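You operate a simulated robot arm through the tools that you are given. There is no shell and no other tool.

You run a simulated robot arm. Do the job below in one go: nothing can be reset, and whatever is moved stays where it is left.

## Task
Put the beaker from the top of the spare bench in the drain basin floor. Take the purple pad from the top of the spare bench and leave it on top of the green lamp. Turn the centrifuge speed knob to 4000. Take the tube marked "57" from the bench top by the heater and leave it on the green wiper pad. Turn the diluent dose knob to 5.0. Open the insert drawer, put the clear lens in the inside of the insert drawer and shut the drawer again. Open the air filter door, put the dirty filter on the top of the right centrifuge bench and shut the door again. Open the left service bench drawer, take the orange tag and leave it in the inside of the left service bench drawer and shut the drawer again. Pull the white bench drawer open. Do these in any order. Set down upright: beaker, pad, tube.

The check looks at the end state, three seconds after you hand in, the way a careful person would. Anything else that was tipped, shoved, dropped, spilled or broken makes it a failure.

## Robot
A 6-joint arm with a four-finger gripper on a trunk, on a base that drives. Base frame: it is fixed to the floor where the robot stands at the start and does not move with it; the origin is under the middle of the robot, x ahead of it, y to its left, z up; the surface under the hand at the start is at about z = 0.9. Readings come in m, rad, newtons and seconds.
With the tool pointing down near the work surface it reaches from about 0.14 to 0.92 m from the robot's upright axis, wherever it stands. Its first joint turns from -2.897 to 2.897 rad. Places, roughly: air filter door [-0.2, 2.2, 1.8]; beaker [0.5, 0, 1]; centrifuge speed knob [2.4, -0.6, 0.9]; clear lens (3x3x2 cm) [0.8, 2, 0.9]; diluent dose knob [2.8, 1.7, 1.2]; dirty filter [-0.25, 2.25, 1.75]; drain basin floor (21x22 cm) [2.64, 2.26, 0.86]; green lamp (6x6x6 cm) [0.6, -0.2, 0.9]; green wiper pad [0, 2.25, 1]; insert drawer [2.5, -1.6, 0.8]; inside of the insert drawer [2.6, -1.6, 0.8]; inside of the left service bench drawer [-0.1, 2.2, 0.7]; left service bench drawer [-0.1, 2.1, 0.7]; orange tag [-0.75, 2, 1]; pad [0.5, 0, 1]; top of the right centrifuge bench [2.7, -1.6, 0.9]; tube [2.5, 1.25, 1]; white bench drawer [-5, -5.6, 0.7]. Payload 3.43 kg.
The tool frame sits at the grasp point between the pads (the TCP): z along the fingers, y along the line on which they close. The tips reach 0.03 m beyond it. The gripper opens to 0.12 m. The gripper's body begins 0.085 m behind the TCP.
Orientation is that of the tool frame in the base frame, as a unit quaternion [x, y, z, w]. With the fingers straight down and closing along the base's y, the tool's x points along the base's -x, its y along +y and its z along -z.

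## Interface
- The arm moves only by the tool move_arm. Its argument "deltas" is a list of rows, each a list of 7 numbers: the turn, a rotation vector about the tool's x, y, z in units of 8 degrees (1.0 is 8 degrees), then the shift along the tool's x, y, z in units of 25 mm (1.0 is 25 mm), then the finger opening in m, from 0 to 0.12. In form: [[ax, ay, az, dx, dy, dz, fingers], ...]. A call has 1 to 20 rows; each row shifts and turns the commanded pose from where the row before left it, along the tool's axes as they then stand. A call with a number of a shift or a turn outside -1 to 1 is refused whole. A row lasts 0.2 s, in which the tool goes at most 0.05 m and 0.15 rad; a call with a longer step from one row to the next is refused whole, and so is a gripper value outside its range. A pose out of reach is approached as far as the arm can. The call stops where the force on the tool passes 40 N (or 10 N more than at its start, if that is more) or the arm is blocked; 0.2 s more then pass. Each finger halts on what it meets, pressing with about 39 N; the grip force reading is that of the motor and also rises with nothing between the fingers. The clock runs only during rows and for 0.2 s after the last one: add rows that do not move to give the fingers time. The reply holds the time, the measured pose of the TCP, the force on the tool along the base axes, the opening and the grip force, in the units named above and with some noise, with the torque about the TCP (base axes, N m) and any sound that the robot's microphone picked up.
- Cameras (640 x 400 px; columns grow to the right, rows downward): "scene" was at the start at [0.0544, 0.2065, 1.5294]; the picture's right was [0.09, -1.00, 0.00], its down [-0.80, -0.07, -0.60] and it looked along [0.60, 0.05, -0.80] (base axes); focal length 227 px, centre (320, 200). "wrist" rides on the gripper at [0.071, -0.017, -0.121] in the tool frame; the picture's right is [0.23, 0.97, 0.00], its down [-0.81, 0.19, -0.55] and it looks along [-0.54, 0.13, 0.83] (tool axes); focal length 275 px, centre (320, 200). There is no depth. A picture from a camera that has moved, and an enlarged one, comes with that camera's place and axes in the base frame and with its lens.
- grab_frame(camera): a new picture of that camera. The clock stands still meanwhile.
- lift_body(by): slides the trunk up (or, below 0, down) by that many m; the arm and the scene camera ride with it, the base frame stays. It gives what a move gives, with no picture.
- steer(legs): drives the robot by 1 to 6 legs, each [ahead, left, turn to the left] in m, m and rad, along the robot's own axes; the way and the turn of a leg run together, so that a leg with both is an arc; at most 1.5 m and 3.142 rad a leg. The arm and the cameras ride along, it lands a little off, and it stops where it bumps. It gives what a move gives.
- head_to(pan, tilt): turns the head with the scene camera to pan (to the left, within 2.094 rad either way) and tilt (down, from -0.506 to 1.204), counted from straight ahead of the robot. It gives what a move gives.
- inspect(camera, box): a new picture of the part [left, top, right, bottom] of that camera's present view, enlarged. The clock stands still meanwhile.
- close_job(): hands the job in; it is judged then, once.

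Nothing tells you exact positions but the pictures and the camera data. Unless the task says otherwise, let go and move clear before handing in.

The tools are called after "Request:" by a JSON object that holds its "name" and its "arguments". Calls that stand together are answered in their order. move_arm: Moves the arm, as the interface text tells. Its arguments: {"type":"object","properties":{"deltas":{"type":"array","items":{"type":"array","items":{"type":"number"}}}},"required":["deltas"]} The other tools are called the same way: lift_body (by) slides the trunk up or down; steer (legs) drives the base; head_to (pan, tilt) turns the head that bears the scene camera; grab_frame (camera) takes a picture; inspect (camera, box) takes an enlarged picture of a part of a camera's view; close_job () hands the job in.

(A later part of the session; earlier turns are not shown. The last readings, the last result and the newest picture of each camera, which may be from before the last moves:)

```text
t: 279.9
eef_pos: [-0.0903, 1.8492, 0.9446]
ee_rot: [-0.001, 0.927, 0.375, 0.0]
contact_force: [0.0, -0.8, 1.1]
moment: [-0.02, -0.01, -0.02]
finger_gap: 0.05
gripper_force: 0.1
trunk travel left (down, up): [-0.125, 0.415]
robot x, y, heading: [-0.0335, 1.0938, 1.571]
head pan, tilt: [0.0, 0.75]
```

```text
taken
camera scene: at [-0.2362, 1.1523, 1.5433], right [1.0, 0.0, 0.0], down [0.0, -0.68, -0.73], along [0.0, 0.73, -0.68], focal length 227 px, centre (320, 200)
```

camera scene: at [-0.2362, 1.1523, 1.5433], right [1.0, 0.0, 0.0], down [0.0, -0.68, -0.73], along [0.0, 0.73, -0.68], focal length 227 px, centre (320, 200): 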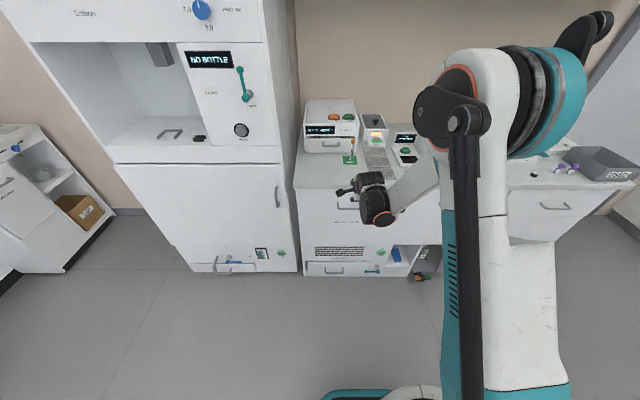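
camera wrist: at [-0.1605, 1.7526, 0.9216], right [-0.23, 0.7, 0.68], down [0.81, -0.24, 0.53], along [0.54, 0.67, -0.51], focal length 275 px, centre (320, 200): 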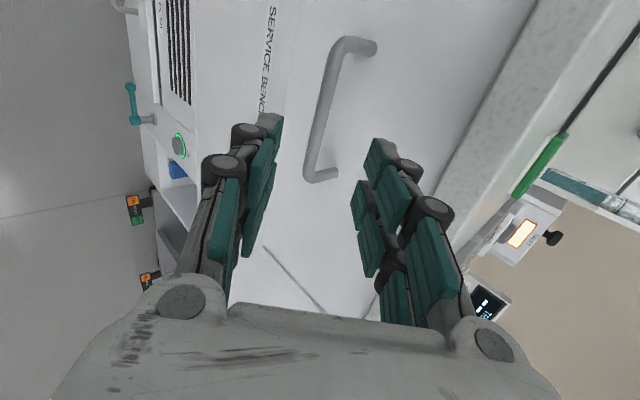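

The drawer is shut and the tube still stands. Next is the air filter door: its vertical handle bar is near (0.0, 2.143), z 1.64 to 1.75. I'll raise the arm, level the tool and raise the trunk.

Request:
{"name": "move_arm", "arguments": {"deltas": [[0, 0, 0, 0, 0.7, -0.711, 0.06], [0, 0, 0, 0, 0.7, -0.711, 0.06], [0, 0, 0, 0, 0.7, -0.711, 0.06], [0, 0, 0, 0, 0.7, -0.711, 0.06], [0, 0, 0, 0, 0.7, -0.711, 0.06], [0, 0, 0, 0, 0.7, -0.711, 0.06], [0, 0, 0, 0, 0.7, -0.711, 0.06], [0, 0, 0, 0, 0.7, -0.711, 0.06], [0, 0, 0, 0, 0.7, -0.711, 0.06], [0, 0, 0, 0, 0.7, -0.711, 0.06], [0, 0, 0, 0, 0, 0, 0.06]]}}

Request:
{"name": "move_arm", "arguments": {"deltas": [[-0.95, 0, 0, 0, 0, 0, 0.06], [-0.95, 0, 0, 0, 0, 0, 0.06], [-0.95, 0, 0, 0, 0, 0, 0.06], [-0.95, 0, 0, 0, 0, 0, 0.06], [-0.95, 0, 0, 0, 0, 0, 0.06], [-0.92, 0, 0, 0, 0, 0, 0.06], [0, 0, -0.9375, 0, 0, 0, 0.06], [0, 0, -0.9375, 0, 0, 0, 0.06], [0, 0, -0.9375, 0, 0, 0, 0.06], [0, 0, -0.9375, 0, 0, 0, 0.06], [0, 0, -0.9375, 0, 0, 0, 0.06], [0, 0, -0.9375, 0, 0, 0, 0.06], [0, 0, -0.9375, 0, 0, 0, 0.06], [0, 0, -0.9375, 0, 0, 0, 0.06], [0, 0, -0.9375, 0, 0, 0, 0.06], [0, 0, -0.9375, 0, 0, 0, 0.06], [0, 0, -0.9375, 0, 0, 0, 0.06], [0, 0, -0.9375, 0, 0, 0, 0.06], [0, 0, 0, 0, 0, 0, 0.06]]}}

Request:
{"name": "lift_body", "arguments": {"by": 0.35}}

Request:
{"name": "head_to", "arguments": {"pan": 0.0, "tilt": 0.3}}

Request:
{"name": "grab_frame", "arguments": {"camera": "scene"}}

Request:
{"name": "grab_frame", "arguments": {"camera": "wrist"}}

```text
t: 282.3
eef_pos: [-0.0882, 1.8505, 1.195]
ee_rot: [-0.001, 0.927, 0.375, 0.0]
contact_force: [0.0, -0.9, 1.0]
moment: [-0.01, 0.0, -0.03]
finger_gap: 0.06
gripper_force: 0.0
trunk travel left (down, up): [-0.125, 0.415]
robot x, y, heading: [-0.0332, 1.0915, 1.575]
head pan, tilt: [0.0, 0.75]
```

```text
t: 286.3
eef_pos: [-0.0897, 1.8515, 1.1947]
ee_rot: [0.503, -0.502, -0.497, -0.497]
contact_force: [0.6, 0.7, -0.8]
moment: [-0.01, 0.05, -0.01]
finger_gap: 0.06
gripper_force: 0.1
trunk travel left (down, up): [-0.125, 0.415]
robot x, y, heading: [-0.0354, 1.0888, 1.572]
head pan, tilt: [0.0, 0.75]
```

```text
t: 289.7
eef_pos: [-0.0897, 1.8518, 1.5441]
ee_rot: [0.504, -0.502, -0.498, -0.496]
contact_force: [-0.6, 0.0, -0.1]
moment: [0.02, -0.01, -0.01]
finger_gap: 0.0602
gripper_force: 0.1
trunk travel left (down, up): [-0.475, 0.065]
robot x, y, heading: [-0.036, 1.0896, 1.569]
head pan, tilt: [0.0, 0.75]
```

```text
t: 290.6
eef_pos: [-0.0897, 1.8512, 1.5443]
ee_rot: [0.504, -0.502, -0.498, -0.496]
contact_force: [0.2, 0.2, -0.7]
moment: [0.02, 0.02, -0.02]
finger_gap: 0.0599
gripper_force: 0.1
trunk travel left (down, up): [-0.475, 0.065]
robot x, y, heading: [-0.0355, 1.0885, 1.574]
head pan, tilt: [0.0, 0.3]
```

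```text
taken
camera scene: at [-0.2362, 1.1627, 1.9337], right [1.0, 0.0, 0.0], down [0.0, -0.3, -0.95], along [0.0, 0.95, -0.3], focal length 227 px, centre (320, 200)
```

scene: 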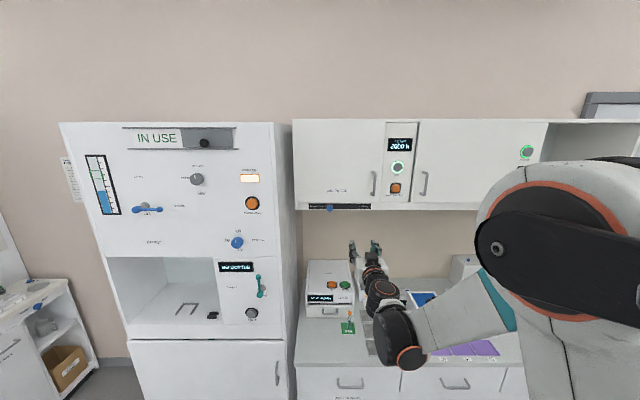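

```text
taken
camera wrist: at [-0.0718, 1.7304, 1.4752], right [-0.97, -0.01, -0.23], down [-0.19, -0.54, 0.82], along [-0.13, 0.84, 0.53], focal length 275 px, centre (320, 200)
```

wrist: 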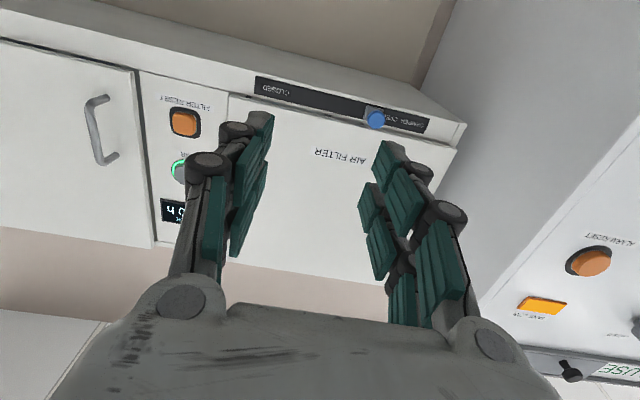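

The handle is confirmed near (0.0, 2.143, 1.70), with the door spanning x -0.356 to 0.06. I'll line the hand up at that height and drive a bit closer.

Request:
{"name": "move_arm", "arguments": {"deltas": [[0, 0, 0, -1, -0.6, 0, 0.06], [0, 0, 0, -1, -0.6, 0, 0.06], [0, 0, 0, -1, -0.6, 0, 0.06], [0, 0, 0, -1, -0.6, 0, 0.06], [0, 0, 0, -1, -0.6, 0, 0.06], [0, 0, 0, -1, -0.6, 0, 0.06], [0, 0, 0, 0, 0, 0, 0.06]]}}

Request:
{"name": "steer", "arguments": {"legs": [[0.19, 0, 0]]}}

Request:
{"name": "grab_frame", "arguments": {"camera": "wrist"}}

Request:
{"name": "grab_frame", "arguments": {"camera": "scene"}}

```text
t: 292.2
eef_pos: [-0.0142, 1.8529, 1.6662]
ee_rot: [0.507, -0.5, -0.494, -0.499]
contact_force: [-0.5, -0.4, 0.9]
moment: [-0.04, 0.08, -0.02]
finger_gap: 0.0599
gripper_force: 0.0
out of reach, approached as far as the arm can: row 4, 5
trunk travel left (down, up): [-0.475, 0.065]
robot x, y, heading: [-0.0381, 1.088, 1.573]
head pan, tilt: [0.0, 0.3]
```

```text
t: 293.8
eef_pos: [-0.011, 2.0482, 1.6668]
ee_rot: [0.504, -0.503, -0.497, -0.496]
contact_force: [-0.8, 0.4, -0.7]
moment: [-0.02, -0.04, 0.0]
finger_gap: 0.0602
gripper_force: 0.0
trunk travel left (down, up): [-0.475, 0.065]
robot x, y, heading: [-0.0369, 1.2843, 1.567]
head pan, tilt: [0.0, 0.3]
```

```text
taken
camera wrist: at [0.0057, 1.9266, 1.5979], right [-0.97, 0.0, -0.23], down [-0.19, -0.54, 0.82], along [-0.13, 0.84, 0.53], focal length 275 px, centre (320, 200)
```

wrist: 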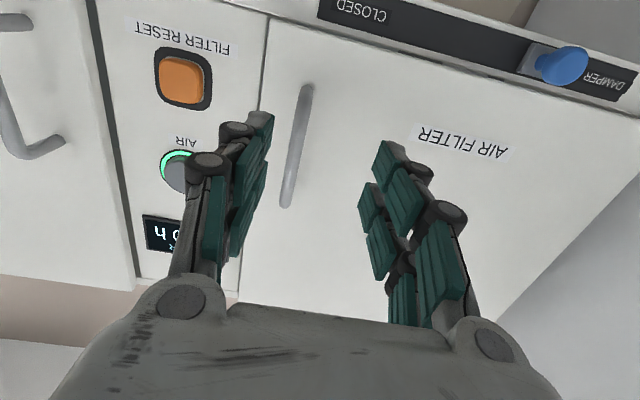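

```text
taken
camera scene: at [-0.236, 1.3596, 1.9337], right [1.0, 0.0, 0.0], down [0.0, -0.3, -0.95], along [0.0, 0.95, -0.3], focal length 227 px, centre (320, 200)
```

scene: 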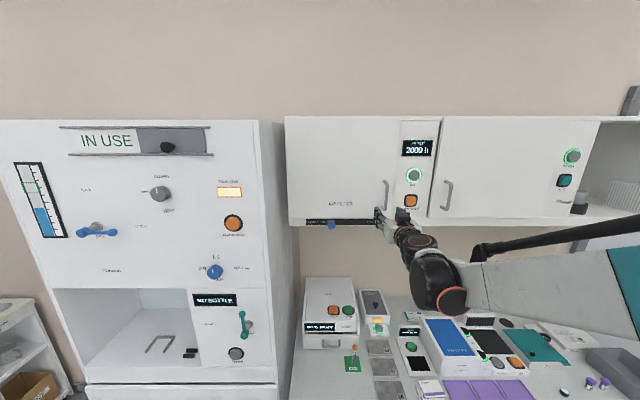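

Request:
{"name": "move_arm", "arguments": {"deltas": [[0, 0, 0, 0, -0.56, 0, 0.06], [0, 0, 0, 0, 0, 0.7, 0.06], [0, 0, 0, 0, 0, 0.7, 0.06], [0, 0, 0, 0, 0, 0.7, 0.06], [0, 0, 0, 0, 0, 0, 0.06]]}}

Request:
{"name": "grab_frame", "arguments": {"camera": "wrist"}}

```text
t: 295.0
eef_pos: [0.0024, 2.0988, 1.666]
ee_rot: [-0.503, 0.503, 0.497, 0.497]
contact_force: [-1.0, -0.3, 0.7]
moment: [0.0, -0.02, -0.01]
finger_gap: 0.0601
gripper_force: 0.1
trunk travel left (down, up): [-0.475, 0.065]
robot x, y, heading: [-0.0377, 1.2833, 1.567]
head pan, tilt: [0.0, 0.3]
```

```text
taken
camera wrist: at [0.0197, 1.976, 1.5983], right [-0.97, 0.0, -0.23], down [-0.19, -0.54, 0.82], along [-0.13, 0.84, 0.53], focal length 275 px, centre (320, 200)
```

wrist: 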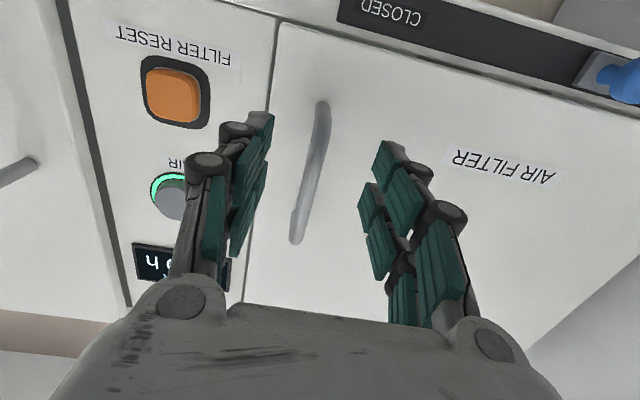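

Request:
{"name": "move_arm", "arguments": {"deltas": [[0, 0, 0, 0, 0, 0.6, 0.05], [0, 0, 0, 0, 0, 0.6, 0.05], [0, 0, 0, 0, 0, 0, 0.05], [0, 0, 0, 0, 0, 0, 0.035], [0, 0, 0, 0, 0, 0, 0.02], [0, 0, 0, 0, 0, 0, 0.008], [0, 0, 0, 0, 0, 0, 0.005], [0, 0, 0, 0, 0, 0, 0.005]]}}

Request:
{"name": "grab_frame", "arguments": {"camera": "wrist"}}

```text
t: 296.8
eef_pos: [0.0046, 2.1293, 1.667]
ee_rot: [0.504, -0.503, -0.497, -0.496]
contact_force: [3.1, -0.2, -0.8]
moment: [0.02, -0.15, -0.11]
finger_gap: 0.0113
gripper_force: 44.9
trunk travel left (down, up): [-0.475, 0.065]
robot x, y, heading: [-0.0354, 1.2829, 1.57]
head pan, tilt: [0.0, 0.3]
```

```text
taken
camera wrist: at [0.0213, 2.0075, 1.5984], right [-0.97, 0.0, -0.23], down [-0.19, -0.54, 0.82], along [-0.13, 0.84, 0.53], focal length 275 px, centre (320, 200)
```

wrist: 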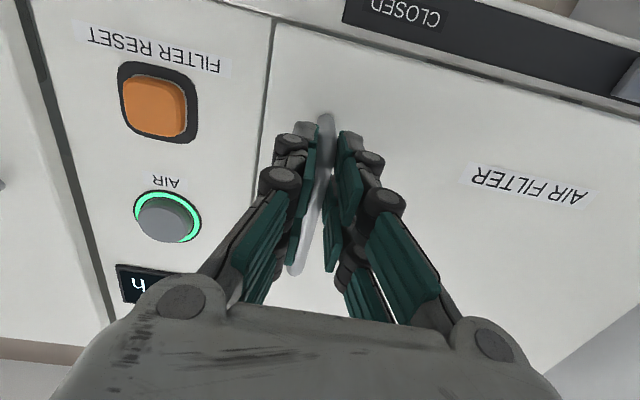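

I have the handle. I'll swing the door open along its arc about the hinge near (-0.356, 2.18), starting with the first 10°.

Request:
{"name": "move_arm", "arguments": {"deltas": [[0, 0, 0, 0, 0.08, -0.62, 0.005], [0, 0, 0, 0, 0.1, -0.62, 0.005], [0, 0, 0, 0, 0.12, -0.62, 0.005], [0, 0, 0, 0, 0.156, -0.62, 0.005], [0, 0, 0, 0, 0, 0, 0.005]]}}

Request:
{"name": "grab_frame", "arguments": {"camera": "wrist"}}

Request:
{"name": "grab_frame", "arguments": {"camera": "scene"}}

```text
t: 298.0
eef_pos: [-0.008, 2.0674, 1.6666]
ee_rot: [-0.503, 0.503, 0.497, 0.497]
contact_force: [3.2, 0.6, 16.6]
moment: [0.09, -0.69, -0.56]
finger_gap: 0.0133
gripper_force: 45.3
trunk travel left (down, up): [-0.475, 0.065]
robot x, y, heading: [-0.0342, 1.2827, 1.572]
head pan, tilt: [0.0, 0.3]
```

```text
taken
camera wrist: at [0.0091, 1.945, 1.5981], right [-0.97, 0.0, -0.23], down [-0.19, -0.54, 0.82], along [-0.13, 0.84, 0.53], focal length 275 px, centre (320, 200)
```

wrist: 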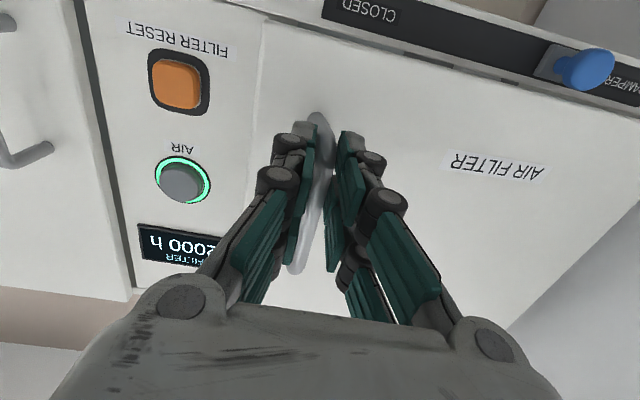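

```text
taken
camera scene: at [-0.2355, 1.3557, 1.934], right [1.0, 0.0, 0.0], down [0.0, -0.29, -0.96], along [0.0, 0.96, -0.29], focal length 227 px, centre (320, 200)
```

scene: 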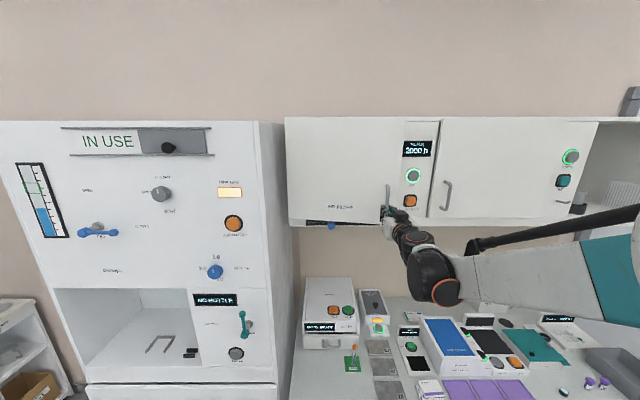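

Request:
{"name": "inspect", "arguments": {"camera": "scene", "box": [270, 100, 450, 250]}}

Request:
{"name": "inspect", "arguments": {"camera": "wrist", "box": [230, 0, 640, 240]}}

```text
2.67 times, centred on (360, 175) of scene
camera zoom: at [-0.2355, 1.3557, 1.934], right [1.0, 0.0, 0.0], down [0.0, -0.29, -0.96], along [0.0, 0.96, -0.29], focal length 605 px, centre (213, 267)
```

zoom: 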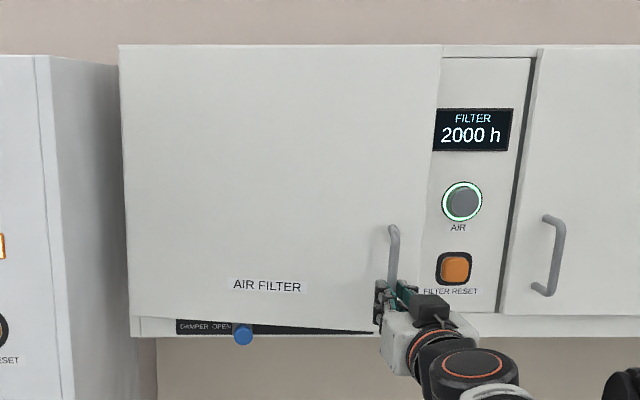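

```text
1.56 times, centred on (435, 120) of wrist
camera zoom: at [0.0091, 1.945, 1.5981], right [-0.97, 0.0, -0.23], down [-0.19, -0.54, 0.82], along [-0.13, 0.84, 0.53], focal length 430 px, centre (140, 325)
```

zoom: 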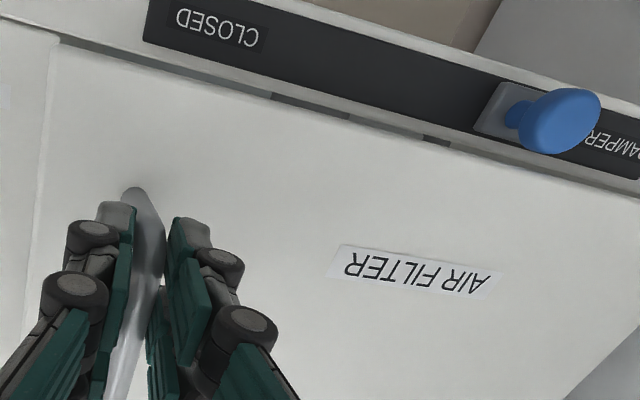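

It is hinged on the left as assumed. I'll continue along the arc to about 30°.

Request:
{"name": "move_arm", "arguments": {"deltas": [[0, 0, 0, -0.02, 0.18, -0.6, 0.005], [0, 0, 0, -0.02, 0.2, -0.6, 0.005], [0, 0, 0, 0, 0.23, -0.58, 0.005], [0, 0, 0, 0, 0.26, -0.58, 0.005], [0, 0, 0, 0, 0.28, -0.56, 0.005], [0, 0, 0, 0, 0.31, -0.55, 0.005], [0, 0, 0, 0, 0.33, -0.54, 0.005], [0, 0, 0, 0, 0.36, -0.53, 0.005], [0, 0, 0, 0, 0, 0, 0.005]]}}

Request:
{"name": "inspect", "arguments": {"camera": "scene", "box": [270, 100, 450, 250]}}

Request:
{"name": "grab_frame", "arguments": {"camera": "wrist"}}

```text
t: 300.0
eef_pos: [-0.048, 1.9753, 1.6668]
ee_rot: [0.505, -0.503, -0.497, -0.495]
contact_force: [7.0, -2.1, -2.9]
moment: [-0.41, -0.72, -0.71]
finger_gap: 0.0156
gripper_force: 44.9
out of reach, approached as far as the arm can: row 6, 7, 8
trunk travel left (down, up): [-0.475, 0.065]
robot x, y, heading: [-0.0364, 1.2815, 1.571]
head pan, tilt: [0.0, 0.3]
```

```text
2.67 times, centred on (360, 175) of scene
camera zoom: at [-0.2343, 1.3574, 1.934], right [1.0, 0.0, 0.0], down [0.0, -0.3, -0.96], along [0.0, 0.96, -0.3], focal length 605 px, centre (213, 267)
```

zoom: 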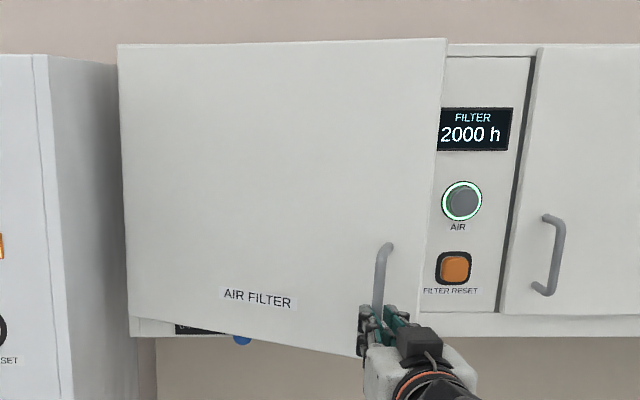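

```text
taken
camera wrist: at [-0.0306, 1.8533, 1.599], right [-0.97, 0.0, -0.23], down [-0.19, -0.54, 0.82], along [-0.13, 0.84, 0.52], focal length 275 px, centre (320, 200)
```

wrist: 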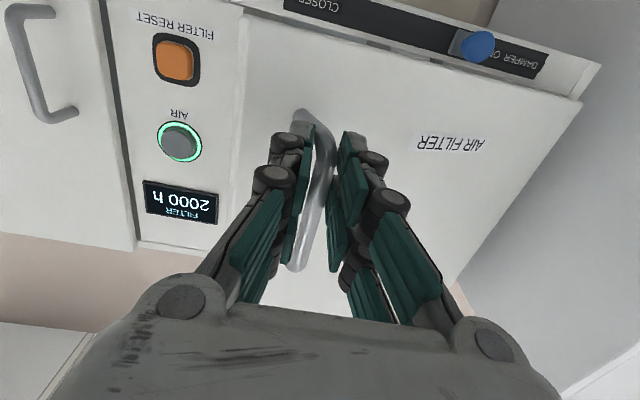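

The arm is at its inner limit here, so I'll continue the arc by driving the base in small steps.

Request:
{"name": "steer", "arguments": {"legs": [[-0.056, 0.041, 0]]}}

Request:
{"name": "steer", "arguments": {"legs": [[-0.0466, 0.0515, 0]]}}

Request:
{"name": "grab_frame", "arguments": {"camera": "wrist"}}

Request:
{"name": "grab_frame", "arguments": {"camera": "scene"}}

```text
t: 301.0
eef_pos: [-0.0891, 1.9193, 1.6669]
ee_rot: [-0.503, 0.504, 0.497, 0.496]
contact_force: [10.0, -8.4, -14.8]
moment: [-1.44, -0.49, -0.89]
finger_gap: 0.0168
gripper_force: 44.7
trunk travel left (down, up): [-0.475, 0.065]
robot x, y, heading: [-0.0774, 1.2274, 1.57]
head pan, tilt: [0.0, 0.3]
```

```text
t: 302.0
eef_pos: [-0.1412, 1.869, 1.6687]
ee_rot: [-0.503, 0.505, 0.495, 0.497]
contact_force: [10.3, -17.8, -2.5]
moment: [-0.53, -1.58, -0.87]
finger_gap: 0.0123
gripper_force: 44.4
trunk travel left (down, up): [-0.475, 0.065]
robot x, y, heading: [-0.1293, 1.1821, 1.573]
head pan, tilt: [0.0, 0.3]
```

```text
taken
camera wrist: at [-0.1237, 1.7472, 1.5992], right [-0.97, 0.0, -0.23], down [-0.19, -0.54, 0.82], along [-0.13, 0.84, 0.53], focal length 275 px, centre (320, 200)
```

wrist: 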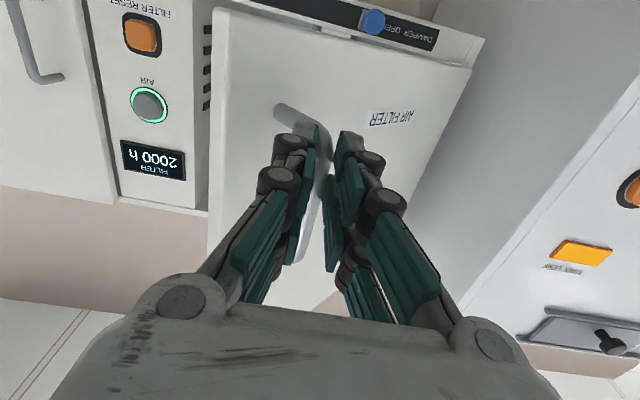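

```text
taken
camera scene: at [-0.3285, 1.2516, 1.9338], right [1.0, 0.0, 0.0], down [0.0, -0.29, -0.96], along [0.0, 0.96, -0.29], focal length 227 px, centre (320, 200)
```

scene: 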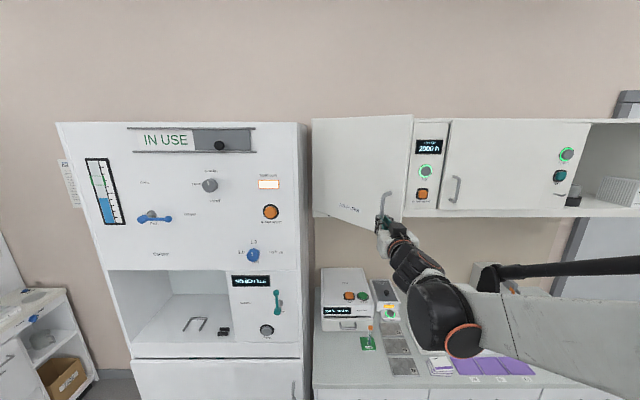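

Request:
{"name": "steer", "arguments": {"legs": [[-0.044, 0.058, 0]]}}

Request:
{"name": "steer", "arguments": {"legs": [[-0.026, 0.058, 0]]}}

Request:
{"name": "grab_frame", "arguments": {"camera": "wrist"}}

Request:
{"name": "grab_frame", "arguments": {"camera": "scene"}}

```text
t: 303.0
eef_pos: [-0.2011, 1.8261, 1.6664]
ee_rot: [0.504, -0.504, -0.495, -0.496]
contact_force: [-0.1, 0.0, 0.8]
moment: [0.0, -0.03, -0.07]
finger_gap: 0.0049
gripper_force: 0.1
trunk travel left (down, up): [-0.475, 0.065]
robot x, y, heading: [-0.1867, 1.1361, 1.565]
head pan, tilt: [0.0, 0.3]
```

```text
t: 304.0
eef_pos: [-0.2607, 1.7995, 1.6662]
ee_rot: [0.504, -0.504, -0.496, -0.497]
contact_force: [-0.4, -0.8, 0.2]
moment: [-0.04, -0.01, -0.09]
finger_gap: 0.005
gripper_force: 0.1
trunk travel left (down, up): [-0.475, 0.065]
robot x, y, heading: [-0.2484, 1.1082, 1.566]
head pan, tilt: [0.0, 0.3]
```

```text
taken
camera wrist: at [-0.2434, 1.6776, 1.5987], right [-0.97, 0.0, -0.23], down [-0.19, -0.54, 0.82], along [-0.13, 0.84, 0.52], focal length 275 px, centre (320, 200)
```

wrist: 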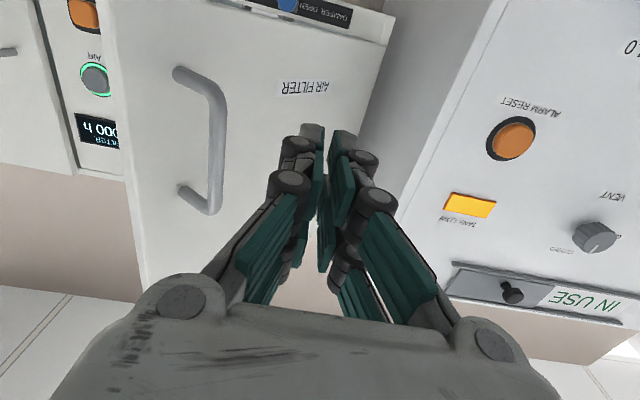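

```text
taken
camera scene: at [-0.4484, 1.1823, 1.9335], right [1.0, 0.0, 0.0], down [0.0, -0.29, -0.96], along [0.0, 0.96, -0.29], focal length 227 px, centre (320, 200)
```

scene: 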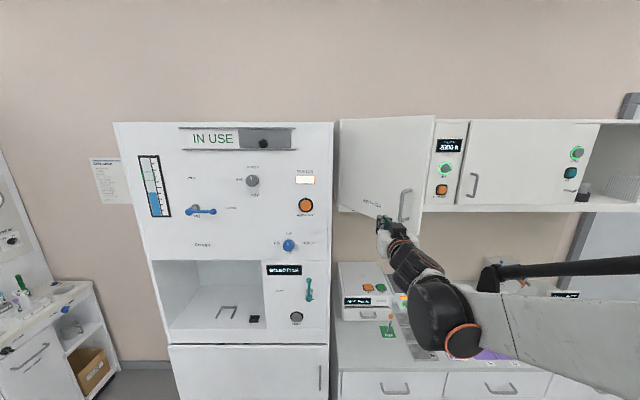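

The fingers slipped off at about 55° of opening. The door stays where it is, so I'll go around its outer edge and push it further open from the inside with closed fingers.

Request:
{"name": "steer", "arguments": {"legs": [[-0.1, 0, 0.005], [0, -0.25, 0]]}}

Request:
{"name": "grab_frame", "arguments": {"camera": "scene"}}

Request:
{"name": "grab_frame", "arguments": {"camera": "wrist"}}

```text
t: 306.6
eef_pos: [-0.0048, 1.7008, 1.6665]
ee_rot: [-0.504, 0.505, 0.496, 0.496]
contact_force: [0.6, 0.0, 0.9]
moment: [0.02, 0.0, 0.07]
finger_gap: 0.005
gripper_force: 0.1
trunk travel left (down, up): [-0.475, 0.065]
robot x, y, heading: [0.004, 1.015, 1.571]
head pan, tilt: [0.0, 0.3]
```

```text
taken
camera scene: at [-0.1923, 1.0847, 1.934], right [1.0, 0.0, 0.0], down [0.0, -0.3, -0.96], along [0.0, 0.96, -0.3], focal length 227 px, centre (320, 200)
```

scene: 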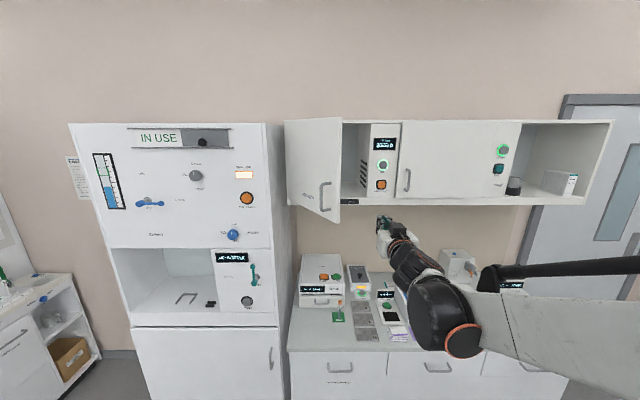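

```text
taken
camera wrist: at [0.0117, 1.5798, 1.5983], right [-0.97, 0.0, -0.23], down [-0.19, -0.54, 0.82], along [-0.13, 0.84, 0.52], focal length 275 px, centre (320, 200)
```

wrist: 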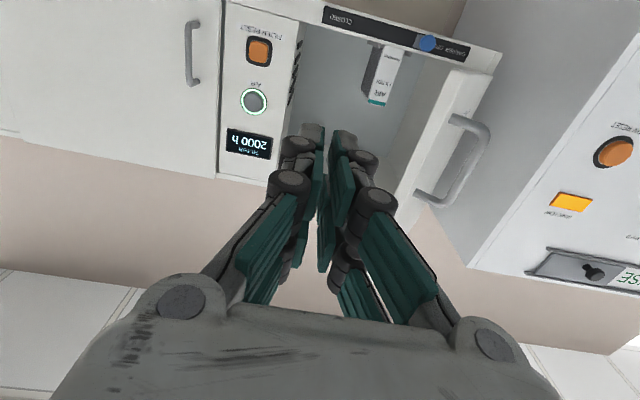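

Request:
{"name": "inspect", "arguments": {"camera": "scene", "box": [280, 105, 430, 225]}}

Request:
{"name": "inspect", "arguments": {"camera": "wrist", "box": [270, 0, 520, 200]}}

```text
3.33 times, centred on (355, 165) of scene
camera zoom: at [-0.1923, 1.0847, 1.934], right [1.0, 0.0, 0.0], down [0.0, -0.3, -0.96], along [0.0, 0.96, -0.3], focal length 756 px, centre (203, 317)
```

zoom: 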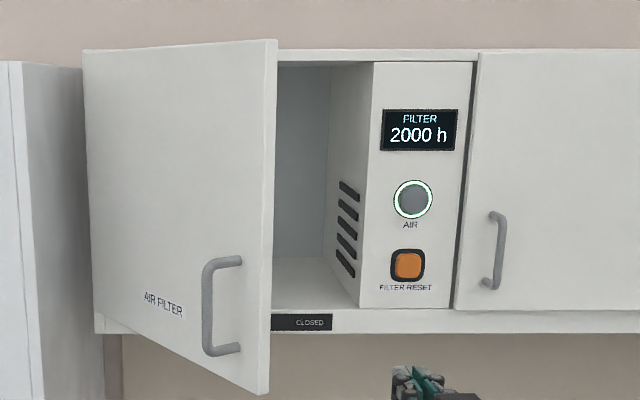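

```text
2.00 times, centred on (395, 100) of wrist
camera zoom: at [0.0117, 1.5798, 1.5983], right [-0.97, 0.0, -0.23], down [-0.19, -0.54, 0.82], along [-0.13, 0.84, 0.52], focal length 551 px, centre (170, 400)
```

zoom: 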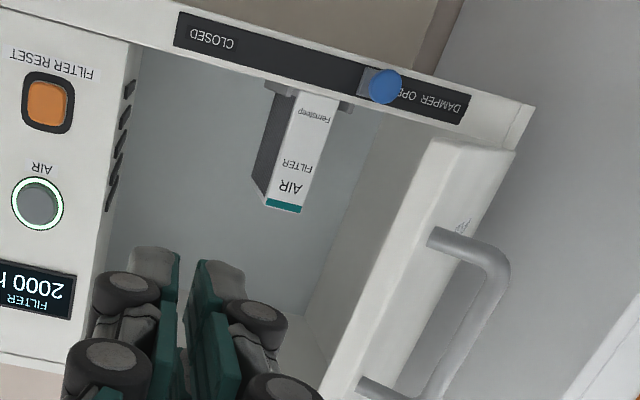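

I can see the filter box standing inside near (-0.157, 2.25), about 45 mm wide and 115 mm tall. The door edge at (-0.126, 1.874) is still in the way, so I'll move past its inner side and push it left.

Request:
{"name": "steer", "arguments": {"legs": [[0.19, 0, 0]]}}

Request:
{"name": "move_arm", "arguments": {"deltas": [[0, 0, 0, 0, 0.8, 0, 0.005], [0, 0, 0, 0, 0.8, 0, 0.005], [0, 0, 0, 0, 0.8, 0, 0.005], [0, 0, 0, 0, 0.8, 0, 0.005], [0, 0, 0, 0, 0.8, 0, 0.005], [0, 0, 0, 0, 0.8, 0, 0.005], [0, 0, 0, 0, 0.8, -0.2, 0.005], [0, 0, 0, 0, 0.8, -0.2, 0.005], [0, 0, 0, 0, 0, 0, 0.005]]}}

Request:
{"name": "grab_frame", "arguments": {"camera": "wrist"}}

Request:
{"name": "grab_frame", "arguments": {"camera": "scene"}}

```text
t: 308.1
eef_pos: [-0.0099, 1.8943, 1.6658]
ee_rot: [0.505, -0.504, -0.496, -0.495]
contact_force: [-0.2, 1.3, -0.4]
moment: [0.01, 0.01, 0.01]
finger_gap: 0.005
gripper_force: 0.0
trunk travel left (down, up): [-0.475, 0.065]
robot x, y, heading: [0.009, 1.205, 1.572]
head pan, tilt: [0.0, 0.3]
```

```text
t: 310.1
eef_pos: [-0.1623, 1.8906, 1.6657]
ee_rot: [-0.501, 0.508, 0.492, 0.499]
contact_force: [0.3, -0.9, -0.4]
moment: [-0.01, -0.03, 0.03]
finger_gap: 0.0052
gripper_force: 0.1
trunk travel left (down, up): [-0.475, 0.065]
robot x, y, heading: [0.007, 1.2058, 1.575]
head pan, tilt: [0.0, 0.3]
```

```text
taken
camera wrist: at [-0.1463, 1.7682, 1.5981], right [-0.97, 0.01, -0.23], down [-0.2, -0.54, 0.82], along [-0.12, 0.84, 0.52], focal length 275 px, centre (320, 200)
```

wrist: 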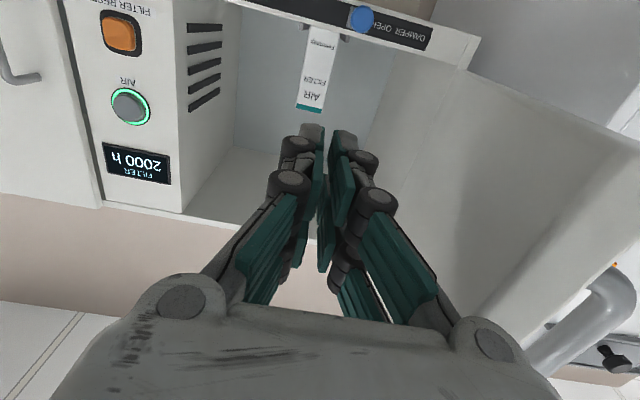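

```text
taken
camera scene: at [-0.1998, 1.2755, 1.9333], right [1.0, 0.06, 0.0], down [0.02, -0.3, -0.95], along [-0.06, 0.95, -0.3], focal length 227 px, centre (320, 200)
```

scene: 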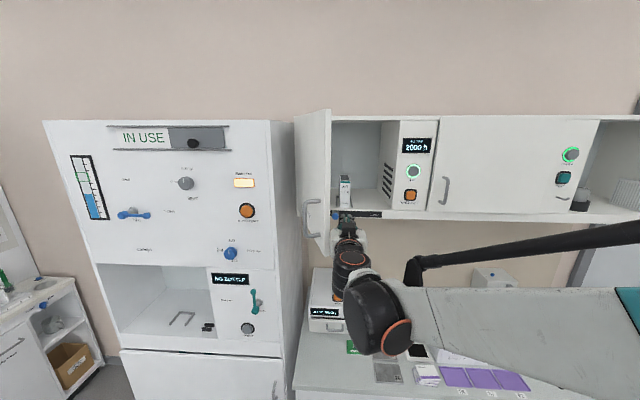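

The door has swung to about 75°. I'll push a bit further left for clearance, then come back.

Request:
{"name": "move_arm", "arguments": {"deltas": [[0, 0, 0, 0, 0.7, -0.3, 0.005], [0, 0, 0, 0, 0.7, -0.3, 0.005], [0, 0, 0, 0, 0.7, -0.3, 0.005], [0, 0, 0, 0, 0.7, -0.3, 0.005], [0, 0, 0, 0, 0, 0, 0.005]]}}

Request:
{"name": "inspect", "arguments": {"camera": "scene", "box": [280, 100, 430, 220]}}

Request:
{"name": "grab_frame", "arguments": {"camera": "wrist"}}

```text
t: 311.6
eef_pos: [-0.1708, 1.8928, 1.6636]
ee_rot: [-0.474, 0.533, 0.466, 0.524]
contact_force: [0.6, 1.1, 0.2]
moment: [0.0, 0.01, -0.04]
finger_gap: 0.0051
gripper_force: 0.0
trunk travel left (down, up): [-0.475, 0.065]
robot x, y, heading: [0.005, 1.2032, 1.576]
head pan, tilt: [0.0, 0.3]
stopped in row 5: the arm was blocked; the commanded pose is now the measured one
```

```text
3.33 times, centred on (355, 160) of scene
camera zoom: at [-0.2112, 1.2762, 1.9336], right [0.98, 0.18, 0.0], down [0.05, -0.29, -0.95], along [-0.17, 0.94, -0.3], focal length 756 px, centre (203, 333)
```

zoom: 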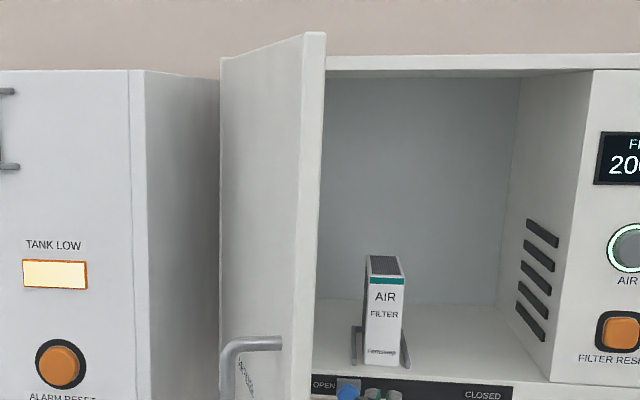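

```text
taken
camera wrist: at [-0.1676, 1.7695, 1.5969], right [-0.97, 0.11, -0.23], down [-0.25, -0.51, 0.82], along [-0.03, 0.85, 0.52], focal length 275 px, centre (320, 200)
```

wrist: 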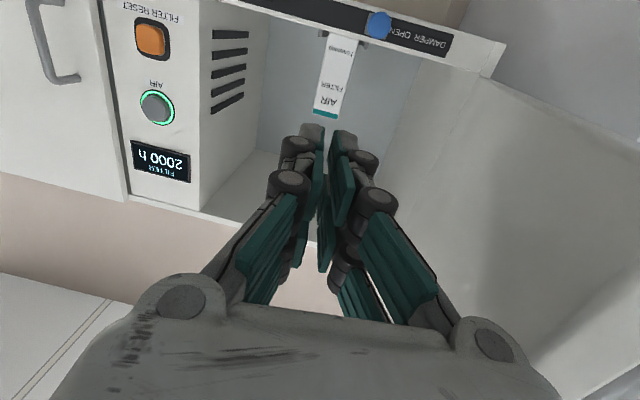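

The door stands near 80° and the filter is in clear view: front face at y ≈ 2.24, x ≈ -0.15, z 1.60 to 1.705. My arm is crowding the head, so I'll shift the arm right and the base left, and straighten the hand.

Request:
{"name": "move_arm", "arguments": {"deltas": [[0, 0, 0, 0, -0.8, 0, 0.005], [-0.28, 0, 0, 0, -0.8, 0, 0.02], [-0.28, 0, 0, 0, -0.8, 0, 0.05], [-0.28, 0, 0, 0, -0.8, 0, 0.08], [0, 0, 0, 0, -0.8, 0, 0.08], [0, 0, 0, 0, -0.8, 0, 0.08], [0, 0, 0, 0, -0.5, 0, 0.08], [0, 0, 0, 0, 0, 0, 0.08]]}}

Request:
{"name": "steer", "arguments": {"legs": [[0, 0.12, 0]]}}

Request:
{"name": "grab_frame", "arguments": {"camera": "scene"}}

Request:
{"name": "grab_frame", "arguments": {"camera": "wrist"}}

```text
t: 313.4
eef_pos: [-0.0455, 1.8797, 1.6644]
ee_rot: [0.507, -0.502, -0.499, -0.492]
contact_force: [-0.1, -0.5, -0.7]
moment: [0.01, -0.02, 0.03]
finger_gap: 0.0799
gripper_force: 0.1
trunk travel left (down, up): [-0.475, 0.065]
robot x, y, heading: [0.0046, 1.2039, 1.568]
head pan, tilt: [0.0, 0.3]
```

```text
t: 314.6
eef_pos: [-0.173, 1.8784, 1.6663]
ee_rot: [0.508, -0.5, -0.5, -0.491]
contact_force: [-0.6, 0.0, -0.1]
moment: [-0.04, -0.03, -0.1]
finger_gap: 0.08
gripper_force: 0.1
trunk travel left (down, up): [-0.475, 0.065]
robot x, y, heading: [-0.1162, 1.2016, 1.574]
head pan, tilt: [0.0, 0.3]
```

```text
taken
camera scene: at [-0.3195, 1.2746, 1.9334], right [1.0, 0.01, 0.0], down [0.0, -0.3, -0.96], along [-0.01, 0.96, -0.3], focal length 227 px, centre (320, 200)
```

scene: 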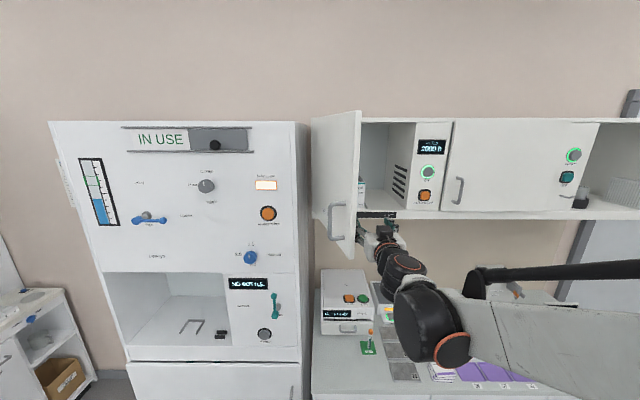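

```text
taken
camera wrist: at [-0.1534, 1.7572, 1.5979], right [-0.97, -0.02, -0.23], down [-0.18, -0.54, 0.82], along [-0.14, 0.84, 0.52], focal length 275 px, centre (320, 200)
```

wrist: 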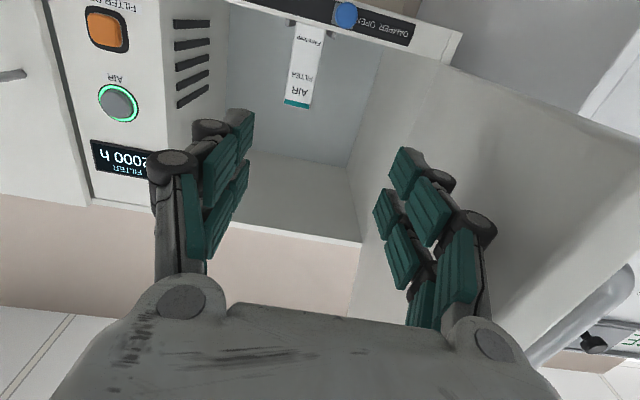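

The filter is at x ≈ -0.151. I'll centre on it and drive forward 30 cm, then check.

Request:
{"name": "move_arm", "arguments": {"deltas": [[0, 0, 0, 0, -0.44, 0, 0.08], [0.06, 0, 0, 0, -0.44, 0, 0.08], [0.06, 0, 0, 0, 0, 0, 0.08], [0, 0, 0, 0, 0, 0, 0.08]]}}

Request:
{"name": "steer", "arguments": {"legs": [[0.26, 0, 0]]}}

Request:
{"name": "grab_frame", "arguments": {"camera": "scene"}}

Request:
{"name": "grab_frame", "arguments": {"camera": "wrist"}}

```text
t: 315.6
eef_pos: [-0.1475, 1.8795, 1.666]
ee_rot: [-0.504, 0.505, 0.496, 0.495]
contact_force: [0.4, -0.3, 0.3]
moment: [0.0, -0.03, 0.03]
finger_gap: 0.08
gripper_force: 0.1
trunk travel left (down, up): [-0.475, 0.065]
robot x, y, heading: [-0.1146, 1.2027, 1.579]
head pan, tilt: [0.0, 0.3]
```

```text
t: 317.4
eef_pos: [-0.1491, 2.1384, 1.6643]
ee_rot: [-0.504, 0.505, 0.496, 0.496]
contact_force: [-0.6, -0.1, -0.3]
moment: [0.02, 0.01, -0.03]
finger_gap: 0.08
gripper_force: 0.1
trunk travel left (down, up): [-0.475, 0.065]
robot x, y, heading: [-0.119, 1.4598, 1.574]
head pan, tilt: [0.0, 0.3]
```

```text
taken
camera scene: at [-0.3176, 1.5348, 1.9337], right [1.0, 0.0, 0.0], down [0.0, -0.3, -0.95], along [0.0, 0.95, -0.3], focal length 227 px, centre (320, 200)
```

scene: 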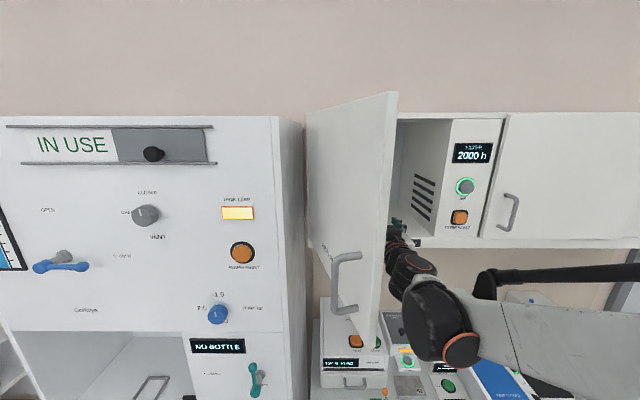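

```text
taken
camera wrist: at [-0.1318, 2.017, 1.5972], right [-0.97, 0.0, -0.23], down [-0.19, -0.54, 0.82], along [-0.13, 0.84, 0.52], focal length 275 px, centre (320, 200)
```

wrist: 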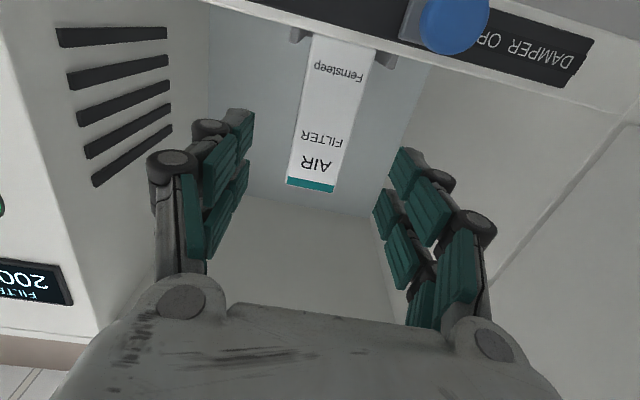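

The filter is centred between the open fingers. I'll raise the trunk 3.5 cm so the wrist camera clears the cabinet lip, then reach in.

Request:
{"name": "lift_body", "arguments": {"by": 0.035}}

Request:
{"name": "move_arm", "arguments": {"deltas": [[0, 0, 0, 0, 0.1, 0.7, 0.08], [0, 0, 0, 0, 0, 0.7, 0.08], [0, 0, 0, 0, 0, 0.7, 0.08], [0, 0, 0, 0, 0, 0.7, 0.08], [0, 0, 0, 0, 0, 0, 0.08]]}}

Request:
{"name": "grab_frame", "arguments": {"camera": "wrist"}}

```text
t: 318.2
eef_pos: [-0.1485, 2.1379, 1.7004]
ee_rot: [-0.503, 0.505, 0.495, 0.496]
contact_force: [0.7, -1.4, -0.3]
moment: [-0.03, 0.0, 0.01]
finger_gap: 0.08
gripper_force: 0.0
trunk travel left (down, up): [-0.51, 0.03]
robot x, y, heading: [-0.1177, 1.4618, 1.572]
head pan, tilt: [0.0, 0.3]
```

```text
t: 319.4
eef_pos: [-0.1522, 2.2078, 1.6996]
ee_rot: [-0.503, 0.505, 0.496, 0.496]
contact_force: [0.3, 0.4, 0.6]
moment: [0.0, -0.02, 0.0]
finger_gap: 0.0801
gripper_force: 0.1
trunk travel left (down, up): [-0.51, 0.03]
robot x, y, heading: [-0.1163, 1.4582, 1.577]
head pan, tilt: [0.0, 0.3]
```

```text
taken
camera wrist: at [-0.1344, 2.0856, 1.6315], right [-0.97, 0.0, -0.23], down [-0.19, -0.54, 0.82], along [-0.12, 0.84, 0.52], focal length 275 px, centre (320, 200)
```

wrist: 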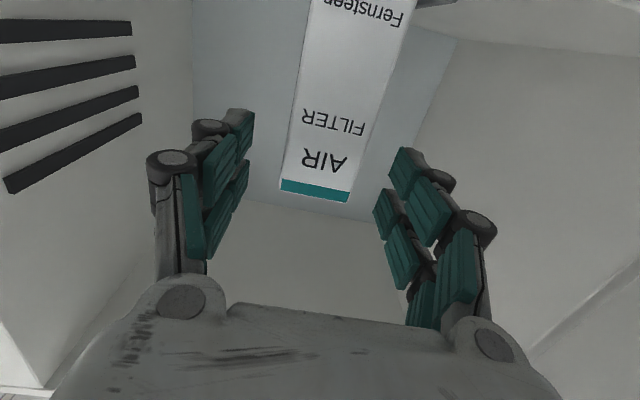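

Request:
{"name": "move_arm", "arguments": {"deltas": [[0, 0, 0, 0, 0, 0.7, 0.08], [0, 0, 0, 0, 0, 0.7, 0.08], [0, 0, 0, 0, 0, 0.7, 0.08], [0, 0, 0, 0, 0, 0.6, 0.08], [0, 0, 0, 0, 0, 0, 0.08]]}}

Request:
{"name": "grab_frame", "arguments": {"camera": "wrist"}}

```text
t: 320.6
eef_pos: [-0.1506, 2.2743, 1.6984]
ee_rot: [-0.504, 0.505, 0.496, 0.495]
contact_force: [0.2, -0.3, 0.2]
moment: [-0.02, 0.01, -0.03]
finger_gap: 0.0801
gripper_force: 0.2
trunk travel left (down, up): [-0.51, 0.03]
robot x, y, heading: [-0.1218, 1.4632, 1.579]
head pan, tilt: [0.0, 0.3]
```

```text
taken
camera wrist: at [-0.1337, 2.1518, 1.6306], right [-0.97, 0.0, -0.23], down [-0.19, -0.54, 0.82], along [-0.13, 0.84, 0.52], focal length 275 px, centre (320, 200)
```

wrist: 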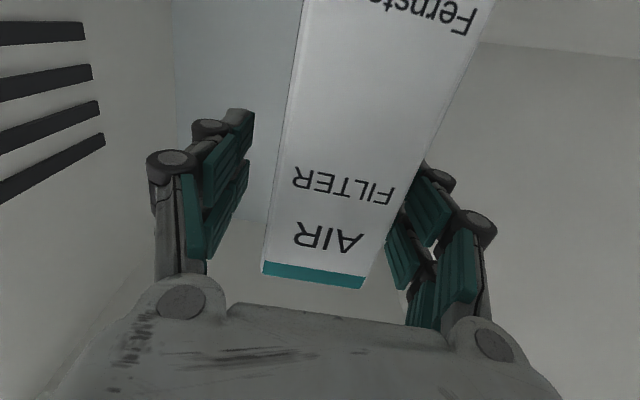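

The fingers are alongside the filter. I'll close on it.

Request:
{"name": "move_arm", "arguments": {"deltas": [[0, 0, 0, 0, 0, 0, 0.065], [0, 0, 0, 0, 0, 0, 0.055], [0, 0, 0, 0, 0, 0, 0.045], [0, 0, 0, 0, 0, 0, 0.036], [0, 0, 0, 0, 0, 0, 0.03], [0, 0, 0, 0, 0, 0, 0.03]]}}

Request:
{"name": "grab_frame", "arguments": {"camera": "wrist"}}

```text
t: 322.0
eef_pos: [-0.1504, 2.2743, 1.6985]
ee_rot: [-0.503, 0.505, 0.496, 0.496]
contact_force: [-0.3, -1.4, -0.1]
moment: [0.0, 0.02, 0.02]
finger_gap: 0.0443
gripper_force: 38.9
trunk travel left (down, up): [-0.51, 0.03]
robot x, y, heading: [-0.1201, 1.4615, 1.578]
head pan, tilt: [0.0, 0.3]
```

```text
taken
camera wrist: at [-0.1339, 2.1523, 1.6303], right [-0.97, 0.0, -0.23], down [-0.19, -0.54, 0.82], along [-0.12, 0.84, 0.52], focal length 275 px, centre (320, 200)
```

wrist: 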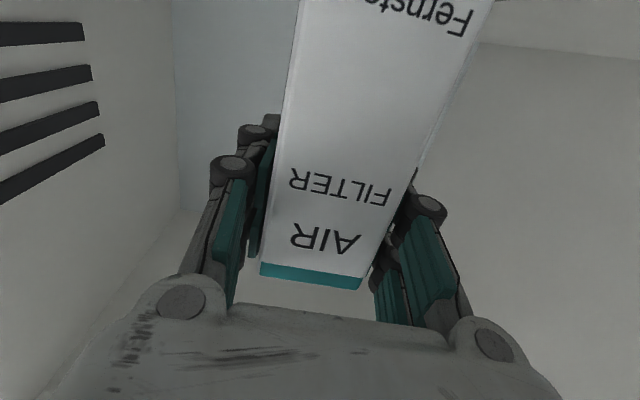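

Gripped at 44 mm. I'll lift slightly off the holder and draw it straight out by driving back.

Request:
{"name": "lift_body", "arguments": {"by": 0.025}}

Request:
{"name": "grab_frame", "arguments": {"camera": "wrist"}}

Request:
{"name": "steer", "arguments": {"legs": [[-0.15, 0, 0]]}}

Request:
{"name": "grab_frame", "arguments": {"camera": "wrist"}}

```text
t: 322.8
eef_pos: [-0.1517, 2.2744, 1.7212]
ee_rot: [-0.503, 0.506, 0.495, 0.496]
contact_force: [0.2, -0.6, -1.4]
moment: [-0.02, -0.01, 0.0]
finger_gap: 0.0443
gripper_force: 39.6
trunk travel left (down, up): [-0.535, 0.005]
robot x, y, heading: [-0.1113, 1.4629, 1.574]
head pan, tilt: [0.0, 0.3]
```

```text
taken
camera wrist: at [-0.1339, 2.1527, 1.6551], right [-0.97, 0.0, -0.23], down [-0.19, -0.54, 0.82], along [-0.13, 0.84, 0.52], focal length 275 px, centre (320, 200)
```

wrist: 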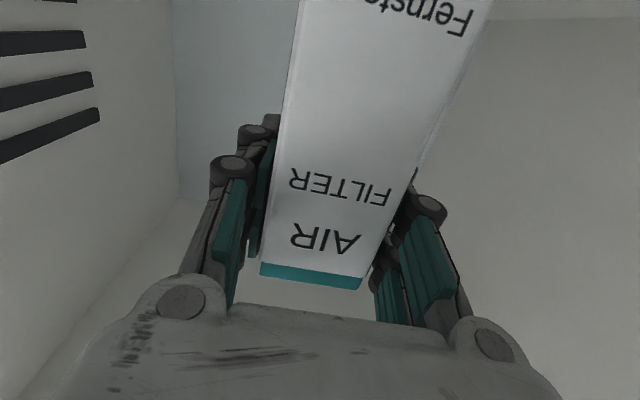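

```text
t: 324.1
eef_pos: [-0.1495, 2.1212, 1.7246]
ee_rot: [0.504, -0.504, -0.497, -0.495]
contact_force: [0.4, -1.1, -0.9]
moment: [-0.11, 0.01, 0.0]
finger_gap: 0.0444
gripper_force: 39.1
trunk travel left (down, up): [-0.535, 0.005]
robot x, y, heading: [-0.1134, 1.31, 1.581]
head pan, tilt: [0.0, 0.3]
```

```text
taken
camera wrist: at [-0.1334, 1.9997, 1.6564], right [-0.97, 0.0, -0.23], down [-0.19, -0.54, 0.82], along [-0.13, 0.84, 0.53], focal length 275 px, centre (320, 200)
```

wrist: 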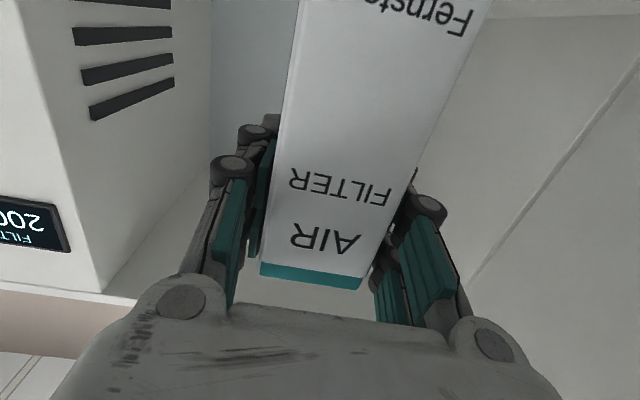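

Request:
{"name": "steer", "arguments": {"legs": [[-0.3, 0, 0]]}}

Request:
{"name": "grab_frame", "arguments": {"camera": "scene"}}

Request:
{"name": "grab_frame", "arguments": {"camera": "wrist"}}

```text
t: 326.2
eef_pos: [-0.1528, 1.8185, 1.724]
ee_rot: [0.505, -0.503, -0.498, -0.494]
contact_force: [0.0, -0.8, -2.3]
moment: [-0.08, -0.05, 0.0]
finger_gap: 0.0445
gripper_force: 39.2
trunk travel left (down, up): [-0.535, 0.005]
robot x, y, heading: [-0.1167, 1.008, 1.583]
head pan, tilt: [0.0, 0.3]
```

```text
taken
camera scene: at [-0.3149, 1.076, 1.9938], right [1.0, 0.01, 0.0], down [0.0, -0.3, -0.96], along [-0.01, 0.96, -0.3], focal length 227 px, centre (320, 200)
```

scene: 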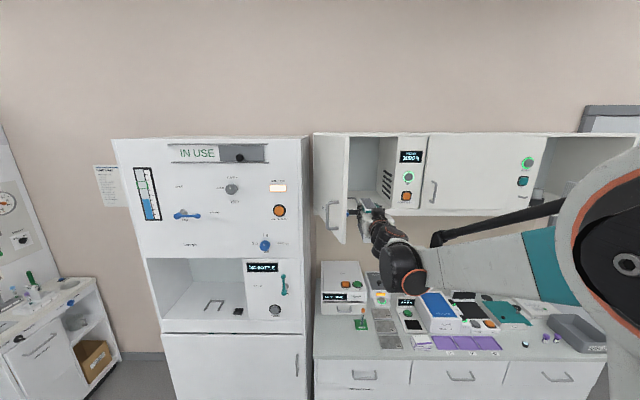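

```text
taken
camera wrist: at [-0.1345, 1.6963, 1.6559], right [-0.97, -0.01, -0.23], down [-0.19, -0.54, 0.82], along [-0.13, 0.84, 0.52], focal length 275 px, centre (320, 200)
```

wrist: 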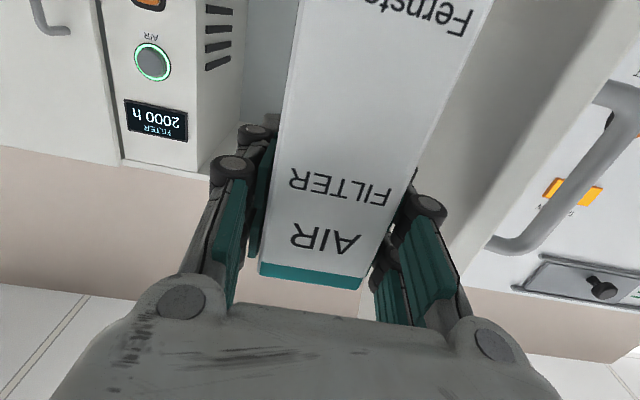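

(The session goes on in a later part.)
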